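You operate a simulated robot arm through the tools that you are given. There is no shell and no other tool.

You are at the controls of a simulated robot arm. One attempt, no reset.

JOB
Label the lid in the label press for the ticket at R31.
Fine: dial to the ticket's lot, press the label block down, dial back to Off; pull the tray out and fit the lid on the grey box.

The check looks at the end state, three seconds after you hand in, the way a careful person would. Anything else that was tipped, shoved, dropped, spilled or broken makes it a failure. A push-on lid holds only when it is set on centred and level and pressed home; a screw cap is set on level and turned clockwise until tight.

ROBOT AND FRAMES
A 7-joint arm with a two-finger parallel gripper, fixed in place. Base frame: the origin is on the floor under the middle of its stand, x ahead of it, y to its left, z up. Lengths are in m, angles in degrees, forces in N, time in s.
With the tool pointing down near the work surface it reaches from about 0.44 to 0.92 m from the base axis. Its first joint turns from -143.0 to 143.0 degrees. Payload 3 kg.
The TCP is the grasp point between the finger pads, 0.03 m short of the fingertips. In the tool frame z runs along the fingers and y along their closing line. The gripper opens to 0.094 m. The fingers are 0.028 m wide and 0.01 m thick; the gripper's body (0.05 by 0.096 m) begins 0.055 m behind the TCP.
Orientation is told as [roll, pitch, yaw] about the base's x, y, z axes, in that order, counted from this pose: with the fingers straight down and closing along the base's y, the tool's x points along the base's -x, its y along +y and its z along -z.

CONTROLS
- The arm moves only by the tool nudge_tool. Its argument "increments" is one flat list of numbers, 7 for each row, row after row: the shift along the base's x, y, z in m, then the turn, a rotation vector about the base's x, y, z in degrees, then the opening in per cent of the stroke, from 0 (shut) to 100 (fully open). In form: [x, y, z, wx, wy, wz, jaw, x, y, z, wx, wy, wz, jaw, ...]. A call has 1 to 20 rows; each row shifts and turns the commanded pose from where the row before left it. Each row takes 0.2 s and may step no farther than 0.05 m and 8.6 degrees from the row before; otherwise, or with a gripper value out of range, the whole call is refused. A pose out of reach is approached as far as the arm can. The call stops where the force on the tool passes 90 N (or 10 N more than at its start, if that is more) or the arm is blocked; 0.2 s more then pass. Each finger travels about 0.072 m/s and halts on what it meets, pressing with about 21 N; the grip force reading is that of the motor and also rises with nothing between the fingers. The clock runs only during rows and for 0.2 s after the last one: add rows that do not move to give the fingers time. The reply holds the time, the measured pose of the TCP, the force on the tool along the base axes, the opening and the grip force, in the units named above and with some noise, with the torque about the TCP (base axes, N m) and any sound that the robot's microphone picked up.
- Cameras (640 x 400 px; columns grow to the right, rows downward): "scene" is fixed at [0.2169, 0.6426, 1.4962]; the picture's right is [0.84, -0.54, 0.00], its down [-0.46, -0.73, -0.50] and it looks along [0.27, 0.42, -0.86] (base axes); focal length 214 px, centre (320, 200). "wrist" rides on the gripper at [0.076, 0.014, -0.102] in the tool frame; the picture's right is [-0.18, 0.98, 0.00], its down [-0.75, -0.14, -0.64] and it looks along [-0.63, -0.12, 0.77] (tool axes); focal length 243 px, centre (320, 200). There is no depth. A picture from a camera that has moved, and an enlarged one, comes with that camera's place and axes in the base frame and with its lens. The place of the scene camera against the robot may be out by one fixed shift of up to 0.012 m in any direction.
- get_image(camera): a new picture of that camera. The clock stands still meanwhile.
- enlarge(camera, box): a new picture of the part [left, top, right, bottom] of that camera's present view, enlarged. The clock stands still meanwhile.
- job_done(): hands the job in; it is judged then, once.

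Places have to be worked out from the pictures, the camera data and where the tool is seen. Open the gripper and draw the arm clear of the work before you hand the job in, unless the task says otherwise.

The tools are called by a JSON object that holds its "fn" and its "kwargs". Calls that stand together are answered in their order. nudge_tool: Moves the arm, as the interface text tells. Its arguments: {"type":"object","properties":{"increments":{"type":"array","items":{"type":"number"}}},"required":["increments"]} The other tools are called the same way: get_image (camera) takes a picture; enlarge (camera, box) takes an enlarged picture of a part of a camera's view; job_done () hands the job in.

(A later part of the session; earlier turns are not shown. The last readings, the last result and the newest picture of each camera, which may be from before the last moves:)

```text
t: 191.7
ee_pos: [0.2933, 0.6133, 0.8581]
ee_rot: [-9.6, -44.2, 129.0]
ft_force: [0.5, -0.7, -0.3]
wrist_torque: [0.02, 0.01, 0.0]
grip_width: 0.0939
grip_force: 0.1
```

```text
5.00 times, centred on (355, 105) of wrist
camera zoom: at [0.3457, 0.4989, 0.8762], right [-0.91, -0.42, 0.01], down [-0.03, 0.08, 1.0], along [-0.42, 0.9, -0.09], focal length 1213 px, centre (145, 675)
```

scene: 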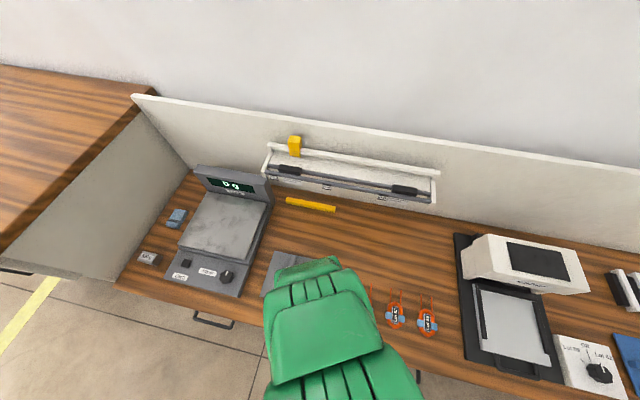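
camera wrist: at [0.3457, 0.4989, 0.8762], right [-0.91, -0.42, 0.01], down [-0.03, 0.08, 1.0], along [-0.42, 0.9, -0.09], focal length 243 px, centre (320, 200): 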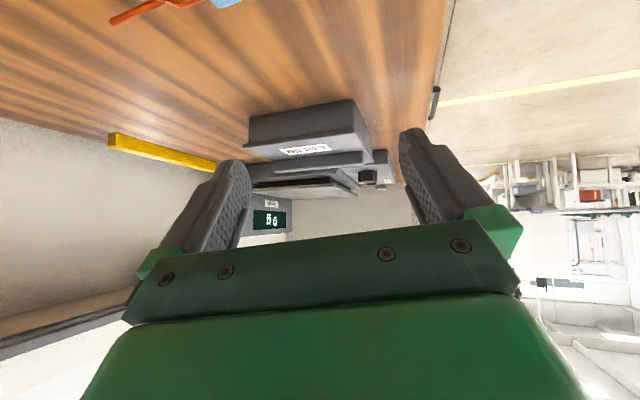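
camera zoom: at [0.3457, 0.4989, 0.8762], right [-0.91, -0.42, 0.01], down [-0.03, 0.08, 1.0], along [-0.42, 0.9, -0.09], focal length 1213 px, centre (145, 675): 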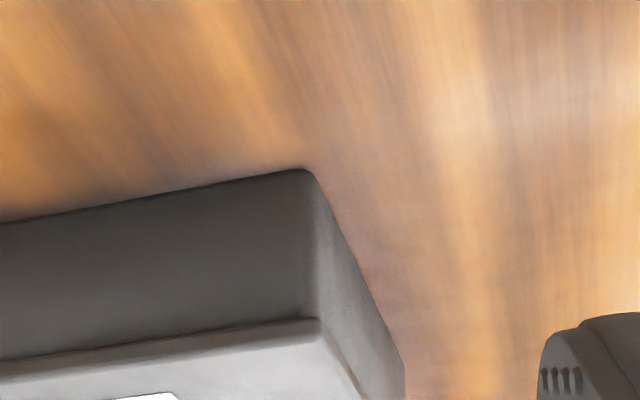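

The close view shows the plate flush on the wall, with the lid overhanging about 6 mm at the +v end and about 1 mm at the −v end, so the grip-to-lid offset along the ridge is larger than I assumed. I'll view the corner diagonally to measure the overhang on both sides.

{"fn": "nudge_tool", "kwargs": {"increments": [-0.03, 0.003, 0.003, 0, 0, -6, 100, -0.03, 0.003, 0.003, 0, 0, -6, 100, -0.03, 0.003, 0.003, 0, 0, -6, 100, -0.03, 0.003, 0.003, 0, 0, -6, 100, 0, 0, 0, 0, 0, 0, 100, 0, 0, 0, 0, 0, 0, 100]}}

{"fn": "get_image", "kwargs": {"camera": "wrist"}}

{"fn": "enlarge", "kwargs": {"camera": "wrist", "box": [230, 50, 410, 180]}}

```text
t: 193.1
ee_pos: [0.1747, 0.624, 0.8693]
ee_rot: [-9.5, -44.2, 105.0]
ft_force: [0.0, 0.3, -0.9]
wrist_torque: [0.02, 0.0, 0.03]
grip_width: 0.0941
grip_force: 0.0
```

```text
taken
camera wrist: at [0.1749, 0.4981, 0.8879], right [-1.0, -0.01, 0.01], down [0.01, 0.09, 1.0], along [-0.01, 1.0, -0.09], focal length 243 px, centre (320, 200)
```

wrist: 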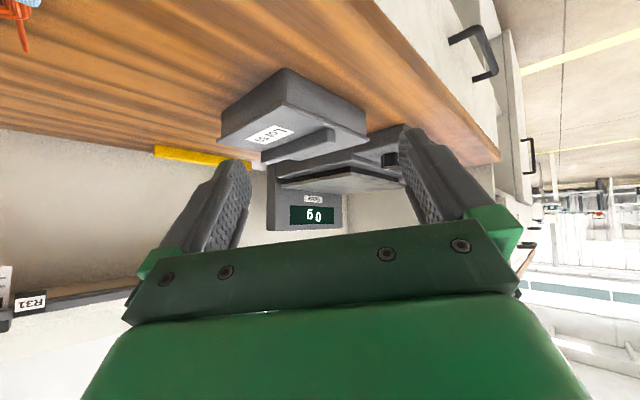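

```text
3.08 times, centred on (320, 115) of wrist
camera zoom: at [0.1749, 0.4981, 0.8879], right [-1.0, -0.01, 0.01], down [0.01, 0.09, 1.0], along [-0.01, 1.0, -0.09], focal length 746 px, centre (320, 462)
```

zoom: 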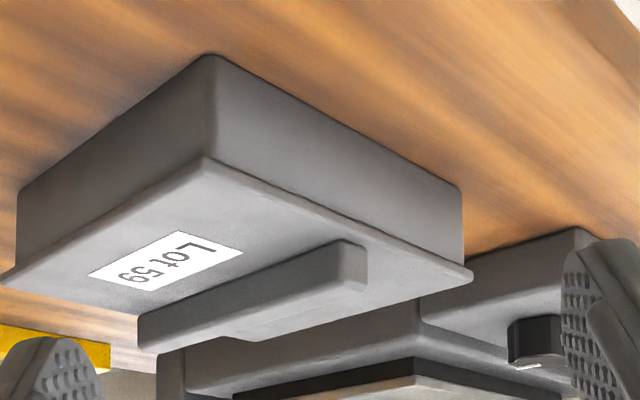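

The diagonal view shows the lid centred in u but about 2.5 mm too far in +v. That tells me the lid's centre sits about 3 mm forward of the grip point along the ridge, so I can now correct for it properly. I'll untilt, return above the lid, and regrip.

{"fn": "nudge_tool", "kwargs": {"increments": [0, 0, 0.02, 0, 0, 0, 100, 0, 0, 0.015, -7.499, -0.131, 0, 100, 0, 0, 0.015, -7.499, -0.131, 0, 100, 0, 0, 0.015, -7.499, -0.131, 0, 100, 0, 0, 0.015, -7.499, -0.131, 0, 100, 0, 0, 0.015, -7.499, -0.131, 0, 80, 0, 0, 0.0, -7.499, -0.131, 0, 60, 0.0041, 0.0267, 0, 0, 0, -7.97, 50, 0.0041, 0.0267, 0, 0, 0, -7.97, 50, 0.0041, 0.0267, 0, 0, 0, -7.97, 50, 0.0041, 0.0267, 0, 0, 0, -7.97, 50, 0.0041, 0.0267, 0, 0, 0, -7.97, 50, 0.0041, 0.0267, 0, 0, 0, -7.97, 50, 0.0041, 0.0267, 0, 0, 0, -7.97, 50, 0, 0, 0, 0, 0, 0, 50, 0, 0, 0, 0, 0, 0, 50]}}

{"fn": "get_image", "kwargs": {"camera": "wrist"}}

```text
t: 196.5
ee_pos: [0.2005, 0.8139, 0.9637]
ee_rot: [0.2, -0.1, 45.1]
ft_force: [-0.4, -0.5, -0.1]
wrist_torque: [0.0, -0.03, 0.0]
grip_width: 0.0471
grip_force: 0.0
```

```text
taken
camera wrist: at [0.1376, 0.7694, 1.0686], right [-0.57, 0.82, 0.0], down [0.63, 0.43, 0.64], along [0.53, 0.37, -0.77], focal length 243 px, centre (320, 200)
```

wrist: 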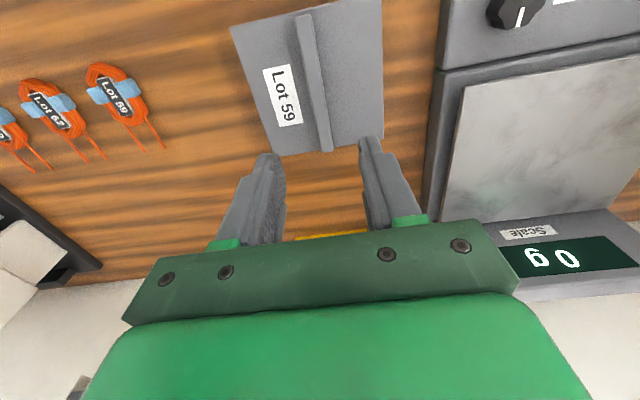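

{"fn": "nudge_tool", "kwargs": {"increments": [0.0019, -0.0019, -0.04, -0.21, -0.07, 0, 50, 0, 0, -0.04, 0, 0, 0, 50, 0, 0, -0.04, 0, 0, 0, 50, 0, 0, -0.02, 0, 0, 0, 50, 0, 0, -0.0085, 0, 0, 0, 50, 0, 0, 0, 0, 0, 0, 50, 0, 0, 0, 0, 0, 0, 50]}}

{"fn": "get_image", "kwargs": {"camera": "wrist"}}

```text
t: 198.1
ee_pos: [0.2048, 0.8108, 0.8159]
ee_rot: [0.1, -0.1, 45.1]
ft_force: [0.3, -0.1, 0.4]
wrist_torque: [0.02, -0.01, 0.03]
grip_width: 0.047
grip_force: 0.1
```

```text
taken
camera wrist: at [0.1397, 0.7676, 0.9198], right [-0.57, 0.82, 0.0], down [0.63, 0.43, 0.64], along [0.53, 0.36, -0.77], focal length 243 px, centre (320, 200)
```

wrist: 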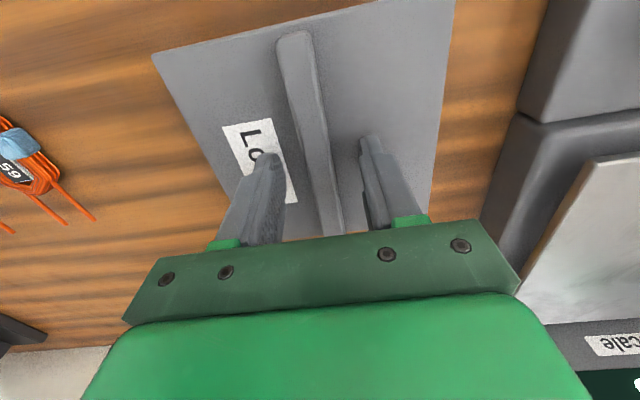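

Same spot exactly. I'll close, lift, rotate back to the original orientation (−45°) and move to the corrected target, camera-based TCP (0.2012, 0.8140).

{"fn": "nudge_tool", "kwargs": {"increments": [0, 0, 0, 0, 0, 0, 25, 0, 0, 0, 0, 0, 0, 10, 0, 0, 0, 0, 0, 0, 0, 0, 0, 0, 0, 0, 0, 0, 0, 0, 0, 0, 0, 0, 0, 0, 0, 0.02, 0, 0, 0, 0, 0, 0, 0.04, 0, 0, 0, 0, 0, 0, 0.03, 0, 0, -8.2, 0, 0, 0, 0, 0, 0, -8.2, 0, 0, 0, 0, 0, 0, -8.2, 0, 0, 0, 0, 0, 0, -8.2, 0, 0, 0, 0, 0, 0, -8.2, 0, 0, 0, 0, 0, 0, -8.2, 0, 0, 0, 0, 0, 0, -8.2, 0, 0, 0, 0, 0, 0, -8.2, 0, 0, 0, 0, 0, 0, -8.2, 0, 0, 0, 0, 0, 0, -8.2, 0, -0.0018, 0.0024, 0, 0, 0, -8.2, 0, 0, 0, 0, 0, 0, 0, 0]}}

{"fn": "get_image", "kwargs": {"camera": "wrist"}}

```text
t: 202.1
ee_pos: [0.2026, 0.8129, 0.9067]
ee_rot: [0.1, -0.1, -45.1]
ft_force: [-0.1, 0.4, -1.8]
wrist_torque: [0.02, -0.04, 0.02]
grip_width: 0.0152
grip_force: 21.1
```

```text
taken
camera wrist: at [0.1579, 0.8776, 1.0099], right [0.83, 0.56, 0.0], down [0.43, -0.63, 0.64], along [0.36, -0.53, -0.77], focal length 243 px, centre (320, 200)
```

wrist: 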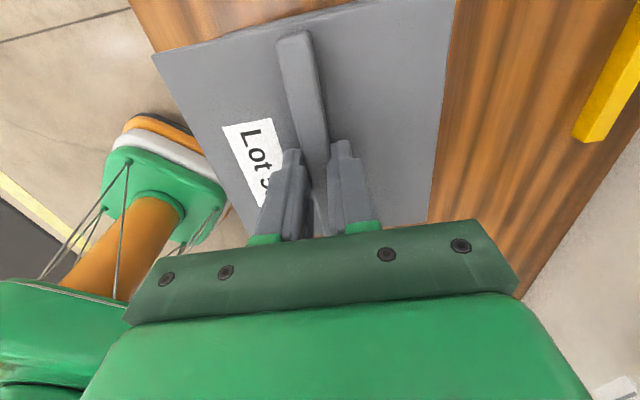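

{"fn": "nudge_tool", "kwargs": {"increments": [-0.0005, 0, -0.03, 0, 0, 0, 0, 0, 0, -0.03, 0, 0, 0, 0, 0, 0, -0.02, 0, 0, 0, 0, 0, 0, -0.007, 0, 0, 0, 0, 0, 0, 0, 0, 0, 0, 0]}}

{"fn": "nudge_tool", "kwargs": {"increments": [0, 0, -0.0015, 0, 0, 0, 0, 0, 0, 0, 0, 0, 0, 0]}}

{"fn": "nudge_tool", "kwargs": {"increments": [0, 0, -0.001, 0, 0, 0, 0, 0, 0, 0, 0, 0, 0, 0]}}

{"fn": "nudge_tool", "kwargs": {"increments": [0, 0, -0.001, 0, 0, 0, 0, 0, 0, 0, 0, 0, 0, 0]}}

```text
t: 203.3
ee_pos: [0.2016, 0.8129, 0.8197]
ee_rot: [0.0, 0.0, -45.0]
ft_force: [-0.2, 0.4, -0.2]
wrist_torque: [-0.02, -0.02, 0.02]
grip_width: 0.0152
grip_force: 21.2
```

```text
t: 203.9
ee_pos: [0.2018, 0.8125, 0.8174]
ee_rot: [0.0, 0.0, -45.0]
ft_force: [0.6, -1.0, -0.2]
wrist_torque: [-0.03, 0.02, 0.02]
grip_width: 0.0153
grip_force: 20.9
```

```text
t: 204.5
ee_pos: [0.2012, 0.8121, 0.8163]
ee_rot: [0.1, 0.1, -45.0]
ft_force: [0.3, 0.3, -1.4]
wrist_torque: [-0.03, -0.01, -0.03]
grip_width: 0.0155
grip_force: 20.6
```

```text
t: 205.1
ee_pos: [0.2028, 0.813, 0.8176]
ee_rot: [0.1, 0.0, -45.0]
ft_force: [-0.5, -2.0, 7.6]
wrist_torque: [-0.12, 0.0, 0.0]
grip_width: 0.015
grip_force: 21.5
```

{"fn": "nudge_tool", "kwargs": {"increments": [0, 0, -0.001, 0, 0, 0, 0, 0, 0, 0, 0, 0, 0, 0]}}

{"fn": "nudge_tool", "kwargs": {"increments": [0, 0, 0.0007, 0, 0, 0, 0, 0, 0, 0, 0, 0, 0, 0]}}

{"fn": "nudge_tool", "kwargs": {"increments": [0, 0, 0.0004, 0, 0, 0, 0, 0, 0, 0, 0, 0, 0, 0]}}

```text
t: 205.7
ee_pos: [0.2018, 0.8117, 0.816]
ee_rot: [0.1, 0.2, -45.0]
ft_force: [0.5, 1.4, 15.4]
wrist_torque: [0.02, 0.03, 0.01]
grip_width: 0.0154
grip_force: 21.6
```

```text
t: 206.3
ee_pos: [0.2027, 0.8127, 0.8158]
ee_rot: [0.1, 0.1, -45.0]
ft_force: [-0.3, 2.3, 6.8]
wrist_torque: [0.3, 0.28, -0.04]
grip_width: 0.015
grip_force: 21.0
```

```text
t: 206.9
ee_pos: [0.2016, 0.8123, 0.8157]
ee_rot: [-0.1, 0.1, -45.0]
ft_force: [0.1, 0.5, -0.5]
wrist_torque: [0.0, 0.04, -0.02]
grip_width: 0.0152
grip_force: 21.3
```

Unloaded. Releasing slowly and rising; then I'll measure the overhangs with the diagonal low view.

{"fn": "nudge_tool", "kwargs": {"increments": [0, 0, 0, 0, 0, 0, 18, 0, 0, 0, 0, 0, 0, 22, 0, 0, 0, 0, 0, 0, 30, 0, 0, 0, 0, 0, 0, 45, 0, 0, 0, 0, 0, 0, 50, 0, 0, 0.01, 0, 0, 0, 50, 0, 0, 0.03, 0, 0, 0, 50, 0, 0, 0.04, 0, 0, 0, 50, 0, 0, 0.04, 0, 0, 0, 50, 0, 0, 0, 0, 0, 0, 50]}}

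{"fn": "get_image", "kwargs": {"camera": "wrist"}}

```text
t: 209.1
ee_pos: [0.2027, 0.8128, 0.9358]
ee_rot: [0.1, 0.1, -45.0]
ft_force: [0.1, -0.9, -0.2]
wrist_torque: [0.04, 0.02, -0.04]
grip_width: 0.0469
grip_force: 0.1
```

```text
taken
camera wrist: at [0.1573, 0.8772, 1.04], right [0.83, 0.56, 0.0], down [0.43, -0.63, 0.64], along [0.36, -0.53, -0.77], focal length 243 px, centre (320, 200)
```

wrist: 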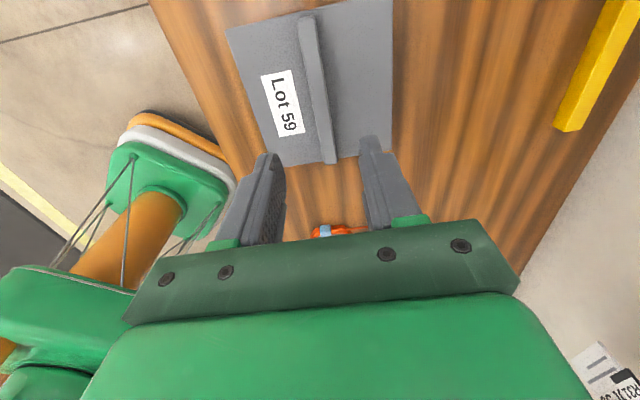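

{"fn": "nudge_tool", "kwargs": {"increments": [0, 0, 0.03, 0, 0, 0, 50, 0.0082, -0.0181, 0.001, 0, 0, 8.1, 50, 0.0082, -0.0181, 0.001, 0, 0, 8.1, 50, 0.0082, -0.0181, 0.001, 0, 0, 8.1, 50, 0.0082, -0.0181, 0.001, 0, 0, 8.1, 50, 0.0082, -0.0181, 0.001, 0, 0, 8.1, 50, 0.0082, -0.0181, 0.001, 0, 0, 8.1, 50, 0.0082, -0.0181, 0.001, 0, 0, 8.1, 50, 0.0082, -0.0181, 0.001, 0, 0, 8.1, 50, 0.0082, -0.0181, 0.001, 0, 0, 8.1, 50, 0.0082, -0.0181, 0.001, 0, 0, 8.1, 50, 0.0086, -0.0185, 0.001, 0, 0, 8.1, 50, 0, 0, 0, 0, 0, 8.1, 50, 0, 0, 0, 0, 0, 8.1, 50, 0, 0, 0, 0, 0, 8.1, 80, 0, 0, 0, 0, 0, 8.1, 100, 0, 0, 0, 0, 0, 8.1, 100]}}

{"fn": "nudge_tool", "kwargs": {"increments": [0, 0, 0, 0, 0, 8.1, 100, 0, 0, 0, 0, 0, 8.1, 100, 0, 0, 0, 0, 0, 8.1, 100, 0, 0, 0, 0, 0, 8.1, 100, 0, 0, 0, 0, 0, 8.1, 100, 0, 0, -0.0175, 6.8, 3.17, 0, 100, 0, 0, -0.0175, 6.8, 3.17, 0, 100, 0, 0, -0.0175, 6.8, 3.17, 0, 100, 0, 0, -0.0175, 6.8, 3.17, 0, 100, 0, 0, -0.0175, 6.8, 3.17, 0, 100, 0, 0, -0.0175, 6.8, 3.17, 0, 100, 0, 0, -0.013, 0, 0, 0, 100, 0, 0, 0, 0, 0, 0, 100]}}

{"fn": "get_image", "kwargs": {"camera": "wrist"}}

{"fn": "enlarge", "kwargs": {"camera": "wrist", "box": [230, 60, 390, 170]}}

```text
t: 212.7
ee_pos: [0.2921, 0.614, 0.9765]
ee_rot: [0.1, 0.1, 84.7]
ft_force: [0.0, 0.1, -0.5]
wrist_torque: [0.0, 0.02, -0.02]
grip_width: 0.0942
grip_force: 0.0
```

```text
t: 215.5
ee_pos: [0.2912, 0.6132, 0.8593]
ee_rot: [-9.9, -44.1, 129.1]
ft_force: [0.3, 0.3, -1.3]
wrist_torque: [-0.02, 0.01, 0.04]
grip_width: 0.0939
grip_force: 0.1
```

```text
taken
camera wrist: at [0.3442, 0.4987, 0.8774], right [-0.91, -0.42, 0.01], down [-0.03, 0.08, 1.0], along [-0.42, 0.9, -0.09], focal length 243 px, centre (320, 200)
```

wrist: 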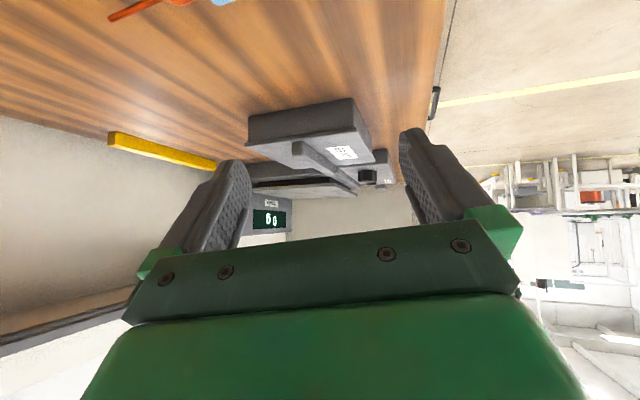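

```text
3.64 times, centred on (310, 115) of wrist
camera zoom: at [0.3442, 0.4987, 0.8774], right [-0.91, -0.42, 0.01], down [-0.03, 0.08, 1.0], along [-0.42, 0.9, -0.09], focal length 882 px, centre (356, 509)
```

zoom: 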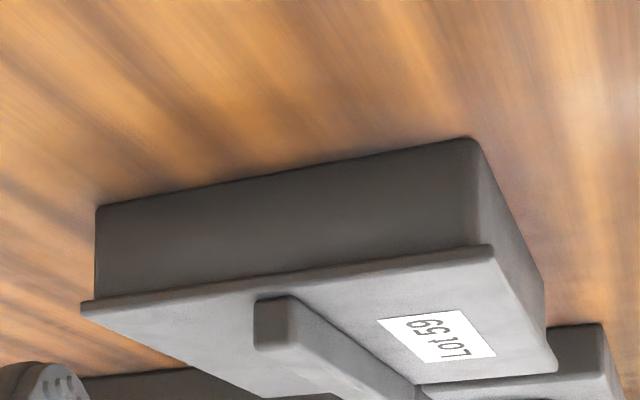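

In this view the lid overhangs evenly at both v ends (about 4 mm each), so it's centred in v. Now the diagonal view for u.

{"fn": "nudge_tool", "kwargs": {"increments": [-0.0295, 0.003, 0.003, 0, 0, -6, 100, -0.0295, 0.003, 0.003, 0, 0, -6, 100, -0.0295, 0.003, 0.003, 0, 0, -6, 100, -0.0295, 0.003, 0.003, 0, 0, -6, 100, 0, 0, 0, 0, 0, 0, 100, 0, 0, 0, 0, 0, 0, 100]}}

{"fn": "enlarge", "kwargs": {"camera": "wrist", "box": [230, 50, 410, 180]}}

{"fn": "enlarge", "kwargs": {"camera": "wrist", "box": [205, 90, 265, 140]}}

{"fn": "enlarge", "kwargs": {"camera": "wrist", "box": [335, 90, 395, 140]}}

```text
t: 216.9
ee_pos: [0.1738, 0.6248, 0.8715]
ee_rot: [-9.7, -44.1, 105.2]
ft_force: [0.5, -0.4, -0.2]
wrist_torque: [0.02, 0.01, 0.0]
grip_width: 0.0939
grip_force: 0.1
```

```text
3.08 times, centred on (320, 115) of wrist
camera zoom: at [0.1749, 0.4989, 0.8905], right [-1.0, -0.01, 0.01], down [0.01, 0.09, 1.0], along [-0.01, 1.0, -0.09], focal length 746 px, centre (320, 462)
```

zoom: 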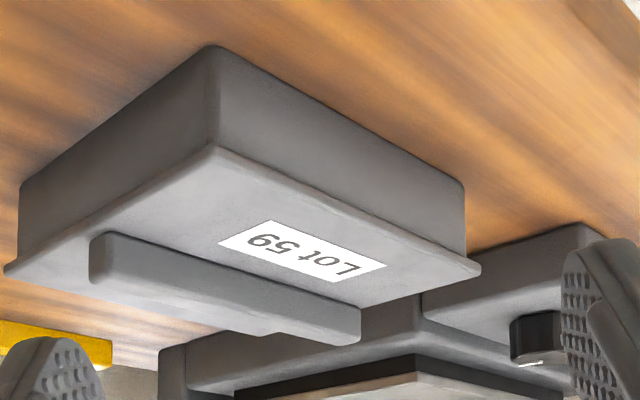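

```text
8.00 times, centred on (235, 115) of wrist
camera zoom: at [0.1749, 0.4989, 0.8905], right [-1.0, -0.01, 0.01], down [0.01, 0.09, 1.0], along [-0.01, 1.0, -0.09], focal length 1941 px, centre (1000, 880)
```

zoom: 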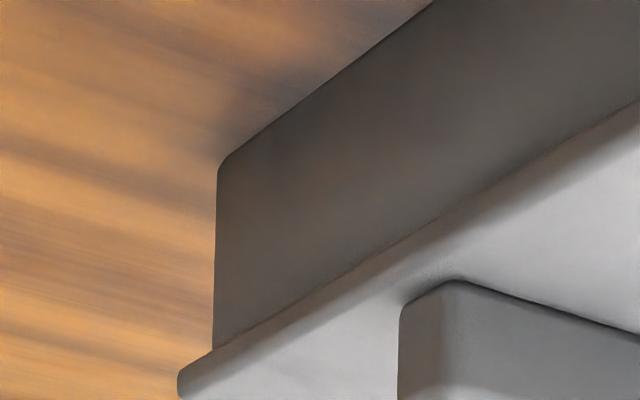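

```text
8.00 times, centred on (365, 115) of wrist
camera zoom: at [0.1749, 0.4989, 0.8905], right [-1.0, -0.01, 0.01], down [0.01, 0.09, 1.0], along [-0.01, 1.0, -0.09], focal length 1941 px, centre (-40, 880)
```

zoom: 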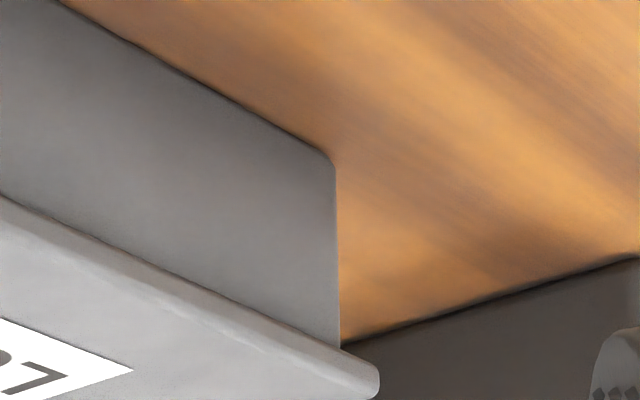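

Measured overhangs in the two low views are balanced to within about 0.5 mm in both directions, and the plate is flush. Now I'll untilt, close the fingers and press down on the ridge centre to push it home.

{"fn": "nudge_tool", "kwargs": {"increments": [0, 0, 0.02, 0, 0, 0, 100, 0, 0, 0.015, -7.499, -0.131, 0, 100, 0, 0, 0.015, -7.499, -0.131, 0, 100, 0, 0, 0.015, -7.499, -0.131, 0, 100, 0, 0, 0.015, -7.499, -0.131, 0, 60, 0, 0, 0.015, -7.499, -0.131, 0, 20, 0, 0, 0.0, -7.499, -0.131, 0, 0, 0.006, 0.0374, 0, 0, 0, 0, 0, 0.006, 0.0374, 0, 0, 0, 0, 0, 0.006, 0.0374, 0, 0, 0, 0, 0, 0.006, 0.0374, 0, 0, 0, 0, 0, 0.006, 0.0374, 0, 0, 0, 0, 0, 0, 0, 0, 0, 0, 0, 0, 0, 0, 0, 0, 0, 0, 0]}}

{"fn": "get_image", "kwargs": {"camera": "wrist"}}

```text
t: 219.9
ee_pos: [0.2047, 0.8133, 0.9658]
ee_rot: [0.1, 0.0, 101.1]
ft_force: [0.0, -0.5, 0.6]
wrist_torque: [0.02, -0.02, -0.02]
grip_width: 0.0
grip_force: 20.9
```

```text
taken
camera wrist: at [0.2054, 0.7359, 1.0695], right [-1.0, -0.01, 0.0], down [-0.01, 0.77, 0.64], along [-0.01, 0.64, -0.77], focal length 243 px, centre (320, 200)
```

wrist: 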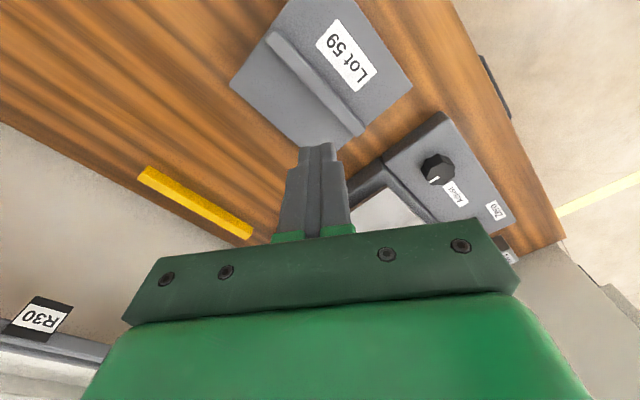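

{"fn": "nudge_tool", "kwargs": {"increments": [-0.0011, -0.0013, -0.04, 0, 0, 0, 0, 0, 0, -0.04, 0, 0, 0, 0, 0, 0, -0.035, 0, 0, 0, 0, 0, 0, -0.01, 0, 0, 0, 0, 0, 0, 0, 0, 0, 0, 0]}}

{"fn": "get_image", "kwargs": {"camera": "wrist"}}

```text
t: 221.1
ee_pos: [0.2031, 0.8114, 0.8409]
ee_rot: [0.0, 0.0, 101.1]
ft_force: [-0.3, -0.2, 0.7]
wrist_torque: [0.0, -0.02, -0.02]
grip_width: 0.0004
grip_force: 20.8
```

```text
taken
camera wrist: at [0.2038, 0.7342, 0.9448], right [-1.0, -0.01, 0.0], down [-0.01, 0.77, 0.64], along [-0.01, 0.64, -0.77], focal length 243 px, centre (320, 200)
```

wrist: 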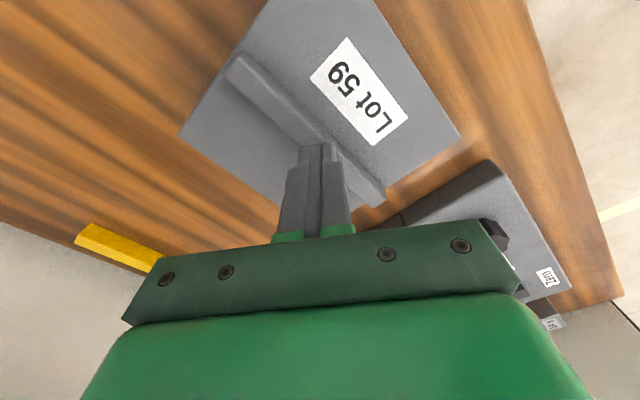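

The tip is over the ridge centre. Pressing down in steps.

{"fn": "nudge_tool", "kwargs": {"increments": [0, 0, -0.006, 0, 0, 0, 0, 0, 0, -0.004, 0, 0, 0, 0, 0, 0, -0.002, 0, 0, 0, 0, 0, 0, 0, 0, 0, 0, 0]}}

{"fn": "nudge_tool", "kwargs": {"increments": [0, 0, -0.0015, 0, 0, 0, 0, 0, 0, 0, 0, 0, 0, 0]}}

{"fn": "nudge_tool", "kwargs": {"increments": [0, 0, -0.001, 0, 0, 0, 0, 0, 0, 0, 0, 0, 0, 0, 0, 0, 0, 0, 0, 0, 0]}}

```text
t: 222.1
ee_pos: [0.2026, 0.8112, 0.8301]
ee_rot: [0.0, -0.1, 101.0]
ft_force: [-0.9, -3.3, 19.7]
wrist_torque: [-0.15, 0.02, 0.0]
grip_width: 0.0
grip_force: 21.1
```

```text
t: 222.7
ee_pos: [0.2036, 0.8113, 0.8299]
ee_rot: [0.0, -0.3, 101.2]
ft_force: [0.0, -6.7, 49.5]
wrist_torque: [-0.28, -0.01, 0.02]
grip_width: 0.0
grip_force: 20.7
```

```text
t: 223.5
ee_pos: [0.2032, 0.8129, 0.8294]
ee_rot: [-0.1, -0.3, 101.1]
ft_force: [1.4, -2.6, 91.5]
wrist_torque: [-0.31, -0.06, 0.0]
grip_width: 0.0
grip_force: 21.2
```

91 N applied and held, centred. I'll lift off, and do one gentle grip-and-lift check (1 mm) to learn whether it's held now.

{"fn": "nudge_tool", "kwargs": {"increments": [0, 0, 0.004, 0, 0, 0, 0, 0, 0, 0.02, 0, 0, 0, 0, 0, 0, 0.04, 0, 0, 0, 20, 0, 0, 0, 0, 0, 8.5, 50, 0, 0, 0, 0, 0, 8.5, 50, 0, 0, 0, 0, 0, 8.5, 50, 0, 0, 0, 0, 0, 8.4, 50, 0, 0, 0, 0, 0, 0, 50, 0, 0, 0, 0, 0, 0, 50]}}

{"fn": "get_image", "kwargs": {"camera": "wrist"}}

```text
t: 225.5
ee_pos: [0.2039, 0.811, 0.8894]
ee_rot: [0.0, 0.0, 135.0]
ft_force: [0.0, -0.6, -0.6]
wrist_torque: [0.01, -0.02, -0.03]
grip_width: 0.0471
grip_force: 0.2
```

```text
taken
camera wrist: at [0.2468, 0.7478, 0.9937], right [-0.83, -0.56, 0.0], down [-0.43, 0.63, 0.64], along [-0.36, 0.53, -0.77], focal length 243 px, centre (320, 200)
```

wrist: 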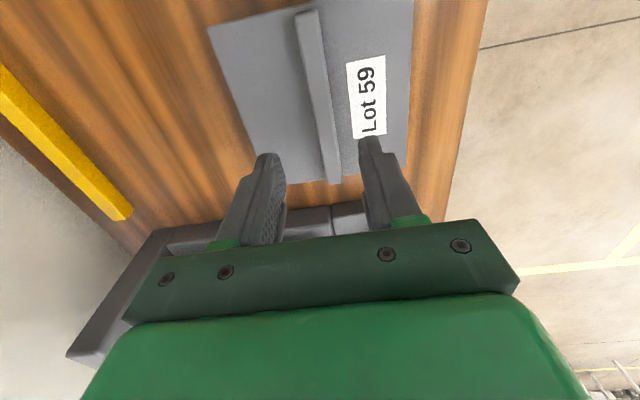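

{"fn": "enlarge", "kwargs": {"camera": "wrist", "box": [200, 0, 420, 200]}}

```text
2.00 times, centred on (310, 100) of wrist
camera zoom: at [0.2468, 0.7478, 0.9937], right [-0.83, -0.56, 0.0], down [-0.43, 0.63, 0.64], along [-0.36, 0.53, -0.77], focal length 485 px, centre (340, 400)
```

zoom: 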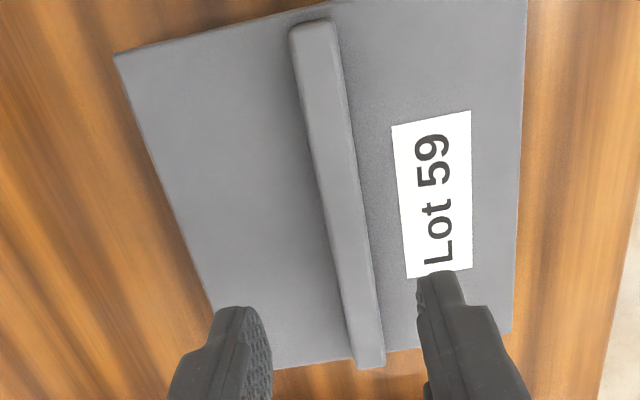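

{"fn": "nudge_tool", "kwargs": {"increments": [-0.0005, -0.0005, -0.03, 0, 0, 0, 50, 0, 0, -0.03, 0, 0, 0, 50, 0, 0, -0.014, 0, 0, 0, 50, 0, 0, 0, 0, 0, 0, 50, 0, 0, 0, 0, 0, 0, 30, 0, 0, 0, 0, 0, 0, 22, 0, 0, 0, 0, 0, 0, 18, 0, 0, 0, 0, 0, 0, 18]}}

{"fn": "enlarge", "kwargs": {"camera": "wrist", "box": [240, 20, 400, 240]}}

```text
t: 227.3
ee_pos: [0.2027, 0.8109, 0.8163]
ee_rot: [0.1, 0.0, 135.0]
ft_force: [1.1, 0.2, -0.4]
wrist_torque: [0.0, 0.0, 0.0]
grip_width: 0.0169
grip_force: 0.0
```

```text
1.82 times, centred on (320, 130) of wrist
camera zoom: at [0.2459, 0.7477, 0.92], right [-0.83, -0.56, 0.0], down [-0.43, 0.63, 0.64], along [-0.36, 0.53, -0.77], focal length 441 px, centre (320, 327)
```

zoom: 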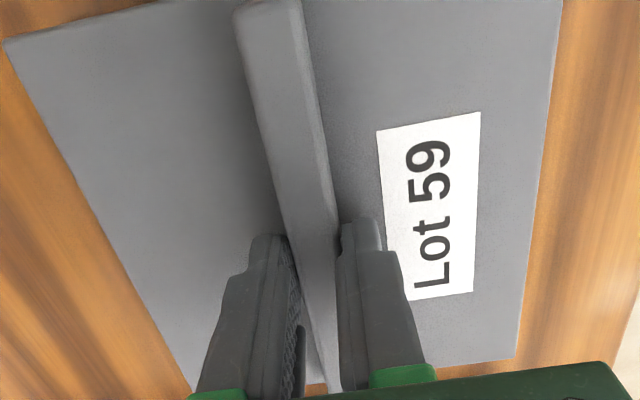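

The pads are within a millimetre of the ridge on both sides with no side force. I'll close and lift 1 mm.

{"fn": "nudge_tool", "kwargs": {"increments": [0, 0, 0, 0, 0, 0, 5, 0, 0, 0, 0, 0, 0, 0, 0, 0, 0, 0, 0, 0, 0, 0, 0, 0, 0, 0, 0, 0]}}

{"fn": "nudge_tool", "kwargs": {"increments": [0, 0, 0.0008, 0, 0, 0, 0, 0, 0, 0, 0, 0, 0, 0]}}

{"fn": "nudge_tool", "kwargs": {"increments": [0, 0, 0.0008, 0, 0, 0, 0, 0, 0, 0, 0, 0, 0, 0]}}

```text
t: 228.3
ee_pos: [0.2032, 0.8109, 0.8172]
ee_rot: [0.0, 0.0, 134.9]
ft_force: [-0.2, -0.2, 2.7]
wrist_torque: [-0.01, 0.0, 0.02]
grip_width: 0.0155
grip_force: 20.4
```

```text
t: 228.9
ee_pos: [0.2038, 0.8099, 0.8181]
ee_rot: [0.1, 0.0, 135.1]
ft_force: [0.0, -0.1, -0.4]
wrist_torque: [0.02, 0.01, -0.02]
grip_width: 0.0153
grip_force: 20.9
```

```text
t: 229.5
ee_pos: [0.2032, 0.8098, 0.8172]
ee_rot: [0.1, 0.1, 135.1]
ft_force: [-0.7, -1.5, -0.2]
wrist_torque: [0.01, 0.0, 0.04]
grip_width: 0.0154
grip_force: 21.0
```

No resistance again, even perfectly centred and pressed at 91 N, so there's no separate latch to feel. Seating is simply being centred, level and fully down. I'll lower it back, unload, and release.

{"fn": "nudge_tool", "kwargs": {"increments": [0, 0, -0.0008, 0, 0, 0, 0, 0, 0, -0.0008, 0, 0, 0, 0, 0, 0, 0, 0, 0, 0, 0]}}

{"fn": "nudge_tool", "kwargs": {"increments": [0, 0, -0.0006, 0, 0, 0, 0, 0, 0, 0, 0, 0, 0, 0]}}

```text
t: 230.3
ee_pos: [0.2025, 0.8094, 0.8154]
ee_rot: [0.1, 0.0, 134.9]
ft_force: [0.4, 0.0, -0.9]
wrist_torque: [0.02, -0.05, -0.01]
grip_width: 0.0152
grip_force: 21.2
```

```text
t: 230.9
ee_pos: [0.2022, 0.8097, 0.8156]
ee_rot: [0.1, 0.1, 135.0]
ft_force: [1.4, -1.8, 7.7]
wrist_torque: [-0.14, -0.06, 0.02]
grip_width: 0.0151
grip_force: 21.0
```

{"fn": "nudge_tool", "kwargs": {"increments": [0, 0, 0.0005, 0, 0, 0, 0, 0, 0, 0, 0, 0, 0, 0]}}

{"fn": "nudge_tool", "kwargs": {"increments": [0, 0, 0, 0, 0, 0, 18, 0, 0, 0, 0, 0, 0, 22, 0, 0, 0, 0, 0, 0, 30, 0, 0, 0, 0, 0, 0, 45, 0, 0, 0, 0, 0, 0, 50, 0, 0, 0.01, 0, 0, 0, 50, 0, 0, 0.03, 0, 0, 0, 50, 0, 0, 0.03, 0, 0, 0, 50, 0, 0, 0, 0, 0, 0, 50]}}

{"fn": "get_image", "kwargs": {"camera": "wrist"}}

```text
t: 231.5
ee_pos: [0.2031, 0.8106, 0.8162]
ee_rot: [0.1, 0.0, 135.0]
ft_force: [0.1, 0.1, 1.0]
wrist_torque: [0.09, 0.06, -0.03]
grip_width: 0.0152
grip_force: 21.6
```

```text
t: 233.5
ee_pos: [0.2025, 0.8108, 0.8873]
ee_rot: [0.1, 0.1, 135.0]
ft_force: [1.7, -0.3, 1.0]
wrist_torque: [-0.01, 0.01, 0.01]
grip_width: 0.0469
grip_force: 0.0
```

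```text
taken
camera wrist: at [0.2465, 0.7476, 0.9906], right [-0.83, -0.56, 0.0], down [-0.43, 0.63, 0.64], along [-0.36, 0.53, -0.77], focal length 243 px, centre (320, 200)
```

wrist: 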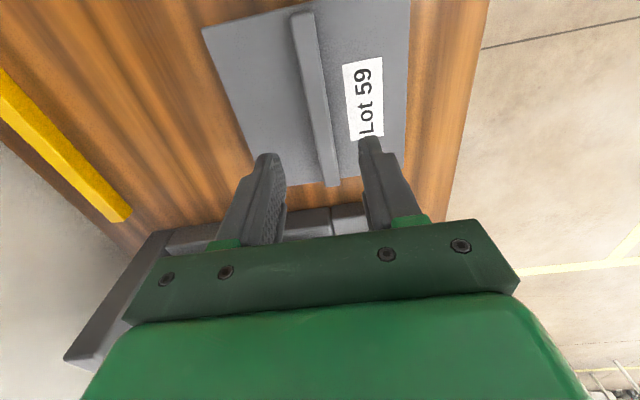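

{"fn": "enlarge", "kwargs": {"camera": "wrist", "box": [200, 0, 420, 200]}}

```text
2.00 times, centred on (310, 100) of wrist
camera zoom: at [0.2465, 0.7476, 0.9906], right [-0.83, -0.56, 0.0], down [-0.43, 0.63, 0.64], along [-0.36, 0.53, -0.77], focal length 485 px, centre (340, 400)
```

zoom: 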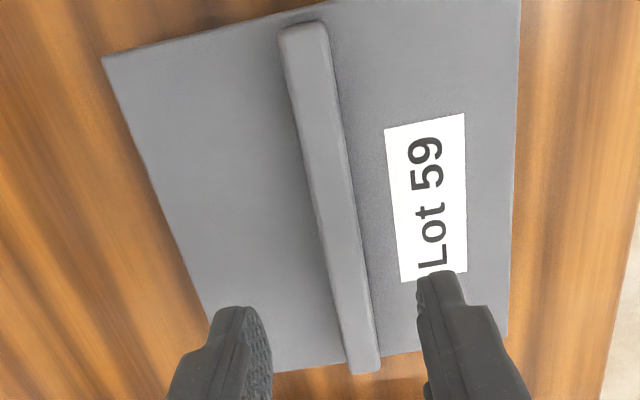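

On release the lid slipped about 2.7 mm toward +v, because there was a little residual load. I'll regrip at the correct spot, which pushes the ridge back, then make sure it's slightly unweighted before opening.

{"fn": "nudge_tool", "kwargs": {"increments": [-0.0003, -0.0003, -0.03, 0, 0, 0, 50, 0, 0, -0.03, 0, 0, 0, 50, 0, 0, -0.0105, 0, 0, 0, 50, 0, 0, 0, 0, 0, 0, 50, 0, 0, 0, 0, 0, 0, 30, 0, 0, 0, 0, 0, 0, 20, 0, 0, 0, 0, 0, 0, 5, 0, 0, 0, 0, 0, 0, 0, 0, 0, 0, 0, 0, 0, 0]}}

{"fn": "nudge_tool", "kwargs": {"increments": [0, 0, 0.0004, 0, 0, 0, 0, 0, 0, 0, 0, 0, 0, 0]}}

{"fn": "get_image", "kwargs": {"camera": "wrist"}}

```text
t: 235.5
ee_pos: [0.2022, 0.8103, 0.8161]
ee_rot: [0.1, 0.1, 135.0]
ft_force: [0.1, 0.6, 0.9]
wrist_torque: [0.03, 0.03, 0.03]
grip_width: 0.0155
grip_force: 20.8
```

```text
t: 236.1
ee_pos: [0.203, 0.8107, 0.8161]
ee_rot: [0.2, 0.0, 134.9]
ft_force: [0.1, -0.7, 0.8]
wrist_torque: [-0.01, 0.01, 0.0]
grip_width: 0.0153
grip_force: 20.8
```

```text
taken
camera wrist: at [0.2459, 0.7474, 0.9199], right [-0.83, -0.56, 0.0], down [-0.43, 0.63, 0.64], along [-0.36, 0.53, -0.77], focal length 243 px, centre (320, 200)
```

wrist: 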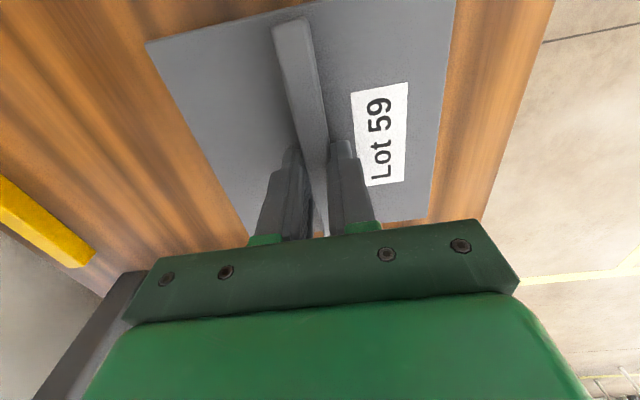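

{"fn": "nudge_tool", "kwargs": {"increments": [0, 0, 0.0006, 0, 0, 0, 0, 0, 0, 0, 0, 0, 0, 0, 0, 0, 0, 0, 0, 0, 0]}}

{"fn": "nudge_tool", "kwargs": {"increments": [0, 0, 0, 0, 0, 0, 17, 0, 0, 0, 0, 0, 0, 18, 0, 0, 0, 0, 0, 0, 22, 0, 0, 0, 0, 0, 0, 30, 0, 0, 0, 0, 0, 0, 45, 0, 0, 0, 0, 0, 0, 50]}}

{"fn": "enlarge", "kwargs": {"camera": "wrist", "box": [140, 0, 460, 240]}}

```text
t: 236.9
ee_pos: [0.2017, 0.8104, 0.8163]
ee_rot: [0.1, 0.0, 135.0]
ft_force: [0.6, 0.6, 0.2]
wrist_torque: [0.02, 0.03, -0.01]
grip_width: 0.0151
grip_force: 20.6
```

```text
t: 238.3
ee_pos: [0.2028, 0.8098, 0.8165]
ee_rot: [0.1, 0.0, 135.0]
ft_force: [0.1, 0.4, -0.5]
wrist_torque: [0.0, 0.01, 0.02]
grip_width: 0.0469
grip_force: 0.0
```

```text
1.67 times, centred on (300, 120) of wrist
camera zoom: at [0.2458, 0.7474, 0.9204], right [-0.83, -0.56, 0.0], down [-0.43, 0.63, 0.64], along [-0.36, 0.53, -0.77], focal length 404 px, centre (353, 333)
```

zoom: 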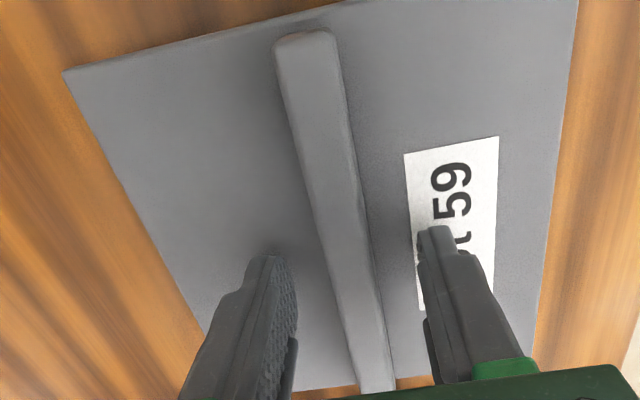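

Released with under a millimetre of movement. I'll rise and check the centring again from the low viewpoints.

{"fn": "nudge_tool", "kwargs": {"increments": [0, 0, 0.01, 0, 0, 0, 50, 0, 0, 0.04, 0, 0, 0, 50, 0, 0, 0.04, 0, 0, 0, 50, 0, 0, 0.04, 0, 0, 0, 50, 0, 0, 0.03, 0, 0, 0, 80, 0.0178, -0.0394, 0, 0, 0, -2, 100, 0.0178, -0.0394, 0, 0, 0, -2, 100, 0.0178, -0.0394, 0, 0, 0, -2, 100, 0.0178, -0.0394, 0, 0, 0, -2, 100, 0.0178, -0.0394, 0, 0, 0, -2, 100, 0, 0, -0.0175, 6.8, 3.17, 0, 100, 0, 0, -0.0175, 6.8, 3.17, 0, 100, 0, 0, -0.0175, 6.8, 3.17, 0, 100, 0, 0, -0.0175, 6.8, 3.17, 0, 100, 0, 0, -0.0175, 6.8, 3.17, 0, 100, 0, 0, -0.0175, 6.8, 3.17, 0, 100, 0, 0, -0.012, 0, 0, 0, 100, 0, 0, 0, 0, 0, 0, 100]}}

{"fn": "enlarge", "kwargs": {"camera": "wrist", "box": [230, 60, 390, 170]}}

```text
t: 242.1
ee_pos: [0.2909, 0.614, 0.8617]
ee_rot: [-9.7, -44.2, 128.9]
ft_force: [-0.2, -0.6, 0.5]
wrist_torque: [0.03, 0.03, 0.02]
grip_width: 0.0939
grip_force: 0.2
```

```text
3.64 times, centred on (310, 115) of wrist
camera zoom: at [0.3436, 0.4986, 0.8789], right [-0.91, -0.42, 0.01], down [-0.03, 0.08, 1.0], along [-0.42, 0.91, -0.09], focal length 882 px, centre (356, 509)
```

zoom: 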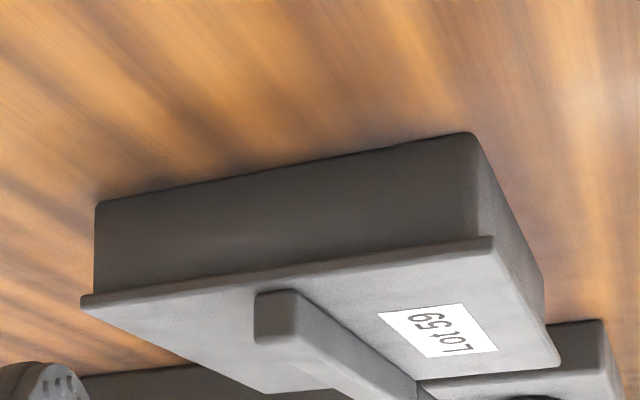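

{"fn": "nudge_tool", "kwargs": {"increments": [-0.0295, 0.003, 0.003, 0, 0, -6, 100, -0.0295, 0.003, 0.003, 0, 0, -6, 100, -0.0295, 0.003, 0.003, 0, 0, -6, 100, -0.0295, 0.003, 0.003, 0, 0, -6, 100, 0, 0, 0, 0, 0, 0, 100, 0, 0, 0, 0, 0, 0, 100]}}

{"fn": "enlarge", "kwargs": {"camera": "wrist", "box": [230, 50, 410, 180]}}

{"fn": "enlarge", "kwargs": {"camera": "wrist", "box": [205, 90, 265, 140]}}

{"fn": "enlarge", "kwargs": {"camera": "wrist", "box": [335, 90, 395, 140]}}

```text
t: 243.5
ee_pos: [0.1895, 0.622, 0.8692]
ee_rot: [-5.9, -45.3, 98.7]
ft_force: [-0.3, 0.0, -0.7]
wrist_torque: [0.0, 0.01, 0.0]
grip_width: 0.0942
grip_force: 0.1
```

```text
3.08 times, centred on (320, 115) of wrist
camera zoom: at [0.1841, 0.496, 0.8876], right [-1.0, 0.05, 0.06], down [0.06, 0.08, 0.99], along [0.04, 1.0, -0.08], focal length 746 px, centre (320, 462)
```

zoom: 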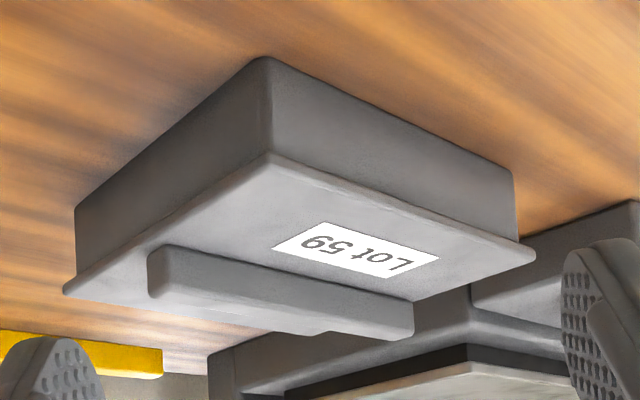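

```text
8.00 times, centred on (235, 115) of wrist
camera zoom: at [0.1841, 0.496, 0.8876], right [-1.0, 0.05, 0.06], down [0.06, 0.08, 0.99], along [0.04, 1.0, -0.08], focal length 1941 px, centre (1000, 880)
```

zoom: 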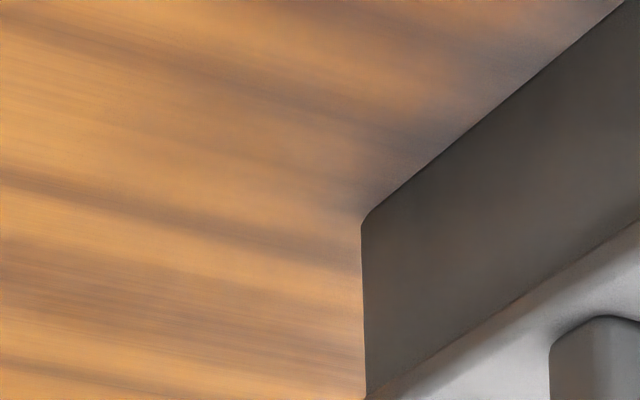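

```text
8.00 times, centred on (365, 115) of wrist
camera zoom: at [0.1841, 0.496, 0.8876], right [-1.0, 0.05, 0.06], down [0.06, 0.08, 0.99], along [0.04, 1.0, -0.08], focal length 1941 px, centre (-40, 880)
```

zoom: 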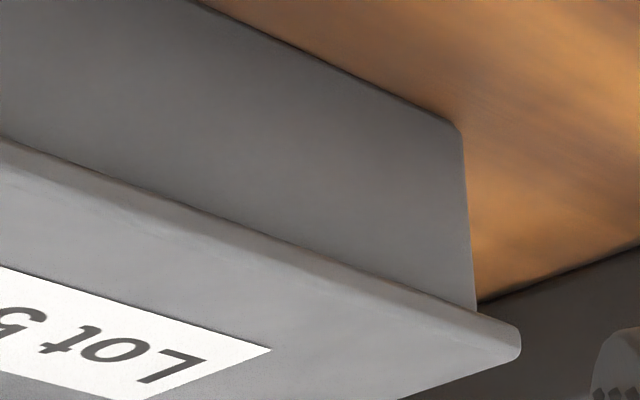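

Still centred within about 0.5 mm on both axes and flush. The arm was slightly off its commanded pose here, so I'll retrace my steps, untilt, then press home with closed fingers.

{"fn": "nudge_tool", "kwargs": {"increments": [0.0295, -0.003, 0.002, 0, 0, 6, 100, 0.0295, -0.003, 0.002, 0, 0, 6, 100, 0.0295, -0.003, 0.002, 0, 0, 6, 100, 0.0295, -0.003, 0.002, 0, 0, 6, 100, 0, 0, 0.0175, -6.8, -3.17, 0, 100, 0, 0, 0.0175, -6.8, -3.17, 0, 60, 0, 0, 0.0175, -6.8, -3.17, 0, 20, 0, 0, 0.0175, -6.8, -3.17, 0, 0, 0, 0, 0.0175, -6.8, -3.17, 0, 0, 0, 0, 0.0175, -6.8, -3.17, 0, 0, 0, 0, 0, 0, 0, 0, 0]}}

{"fn": "nudge_tool", "kwargs": {"increments": [-0.0176, 0.0396, -0.003, 0, 0, 0, 0, -0.0176, 0.0396, -0.003, 0, 0, 0, 0, -0.0176, 0.0396, -0.003, 0, 0, 0, 0, -0.0176, 0.0396, -0.003, 0, 0, 0, 0, -0.0176, 0.0396, -0.003, 0, 0, 0, 0, 0, 0, 0, 0, 0, 0, 0, 0, 0, 0, 0, 0, 0, 0]}}

{"fn": "get_image", "kwargs": {"camera": "wrist"}}

```text
t: 245.9
ee_pos: [0.2914, 0.6127, 0.9853]
ee_rot: [0.0, 0.0, 124.8]
ft_force: [0.1, 0.3, 0.5]
wrist_torque: [-0.01, 0.01, 0.0]
grip_width: 0.0001
grip_force: 21.2
```

```text
t: 247.5
ee_pos: [0.2023, 0.8104, 0.9696]
ee_rot: [0.1, 0.1, 125.0]
ft_force: [-0.3, 0.0, -0.1]
wrist_torque: [-0.02, 0.01, -0.01]
grip_width: 0.0002
grip_force: 20.9
```

```text
taken
camera wrist: at [0.2338, 0.7412, 1.073], right [-0.91, -0.41, 0.0], down [-0.32, 0.7, 0.64], along [-0.27, 0.58, -0.77], focal length 243 px, centre (320, 200)
```

wrist: 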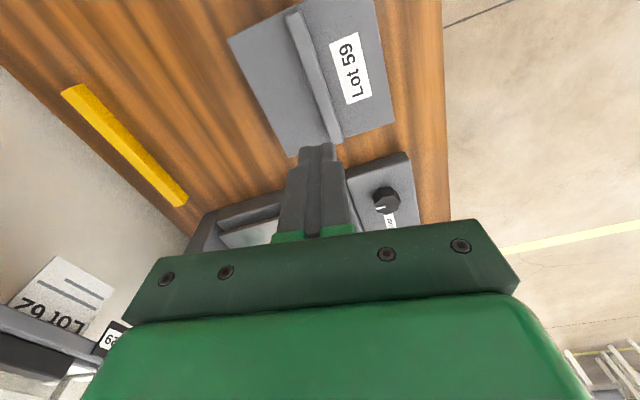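

{"fn": "nudge_tool", "kwargs": {"increments": [0.001, 0.0002, -0.04, 0, 0, 0, 0, 0, 0, -0.04, 0, 0, 0, 0, 0, 0, -0.035, 0, 0, 0, 0, 0, 0, -0.014, 0, 0, 0, 0, 0, 0, 0, 0, 0, 0, 0]}}

{"fn": "get_image", "kwargs": {"camera": "wrist"}}

{"fn": "nudge_tool", "kwargs": {"increments": [0, 0, -0.006, 0, 0, 0, 0, 0, 0, -0.004, 0, 0, 0, 0, 0, 0, -0.0015, 0, 0, 0, 0, 0, 0, 0, 0, 0, 0, 0]}}

{"fn": "nudge_tool", "kwargs": {"increments": [0, 0, -0.0015, 0, 0, 0, 0, 0, 0, 0, 0, 0, 0, 0]}}

```text
t: 248.7
ee_pos: [0.2036, 0.8119, 0.8401]
ee_rot: [0.2, 0.0, 125.0]
ft_force: [0.2, -0.2, 0.4]
wrist_torque: [0.0, 0.02, 0.01]
grip_width: 0.0
grip_force: 20.7
```

```text
taken
camera wrist: at [0.2359, 0.7421, 0.9443], right [-0.91, -0.41, 0.0], down [-0.32, 0.7, 0.64], along [-0.27, 0.58, -0.77], focal length 243 px, centre (320, 200)
```

wrist: 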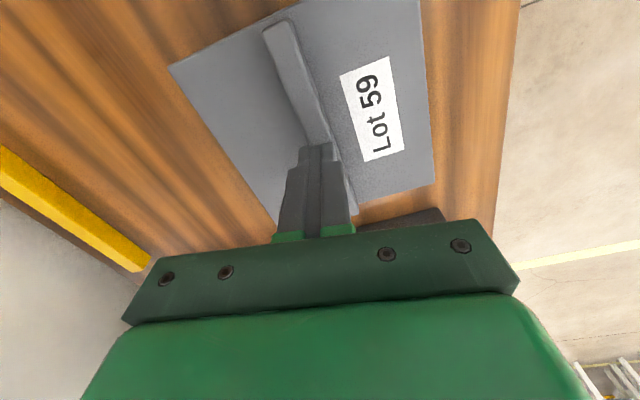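

```text
t: 249.7
ee_pos: [0.2041, 0.8128, 0.8297]
ee_rot: [0.0, 0.1, 125.0]
ft_force: [-0.8, -0.8, 10.9]
wrist_torque: [-0.06, 0.03, 0.05]
grip_width: 0.0
grip_force: 20.9
```

```text
t: 250.3
ee_pos: [0.2037, 0.8114, 0.8297]
ee_rot: [-0.1, 0.0, 124.9]
ft_force: [-3.1, -2.9, 38.9]
wrist_torque: [-0.16, 0.02, 0.07]
grip_width: 0.0003
grip_force: 21.4
```

{"fn": "nudge_tool", "kwargs": {"increments": [0, 0, -0.0012, 0, 0, 0, 0, 0, 0, 0, 0, 0, 0, 0, 0, 0, 0, 0, 0, 0, 0, 0, 0, 0, 0, 0, 0, 0]}}

{"fn": "nudge_tool", "kwargs": {"increments": [0, 0, 0.003, 0, 0, 0, 0, 0, 0, 0.01, 0, 0, 0, 0, 0, 0, 0.03, 0, 0, 0, 0, 0, 0, 0.04, 0, 0, 0, 0, 0, 0, 0.03, 0, 0, 0, 0, 0, 0, 0, 0, 0, 0, 0]}}

{"fn": "get_image", "kwargs": {"camera": "wrist"}}

```text
t: 251.3
ee_pos: [0.2037, 0.812, 0.8293]
ee_rot: [-0.2, -0.2, 124.9]
ft_force: [-0.3, 7.4, 77.9]
wrist_torque: [0.08, -0.06, 0.01]
grip_width: 0.0001
grip_force: 20.6
```

```text
t: 252.7
ee_pos: [0.2042, 0.8124, 0.9411]
ee_rot: [0.1, 0.0, 125.1]
ft_force: [0.3, -0.2, -0.3]
wrist_torque: [0.02, -0.01, 0.01]
grip_width: 0.0001
grip_force: 20.9
```

```text
taken
camera wrist: at [0.2359, 0.7425, 1.044], right [-0.91, -0.41, 0.0], down [-0.32, 0.7, 0.64], along [-0.27, 0.58, -0.77], focal length 243 px, centre (320, 200)
```

wrist: 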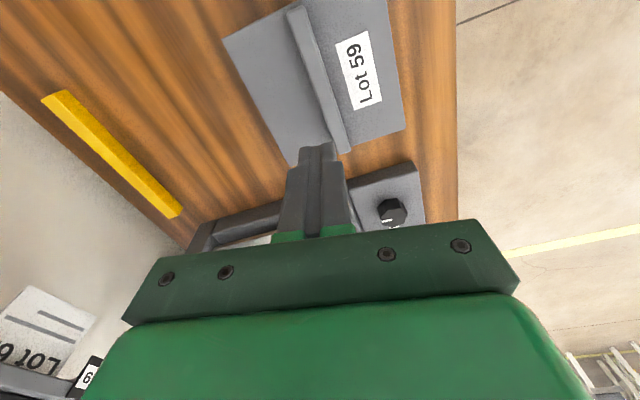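

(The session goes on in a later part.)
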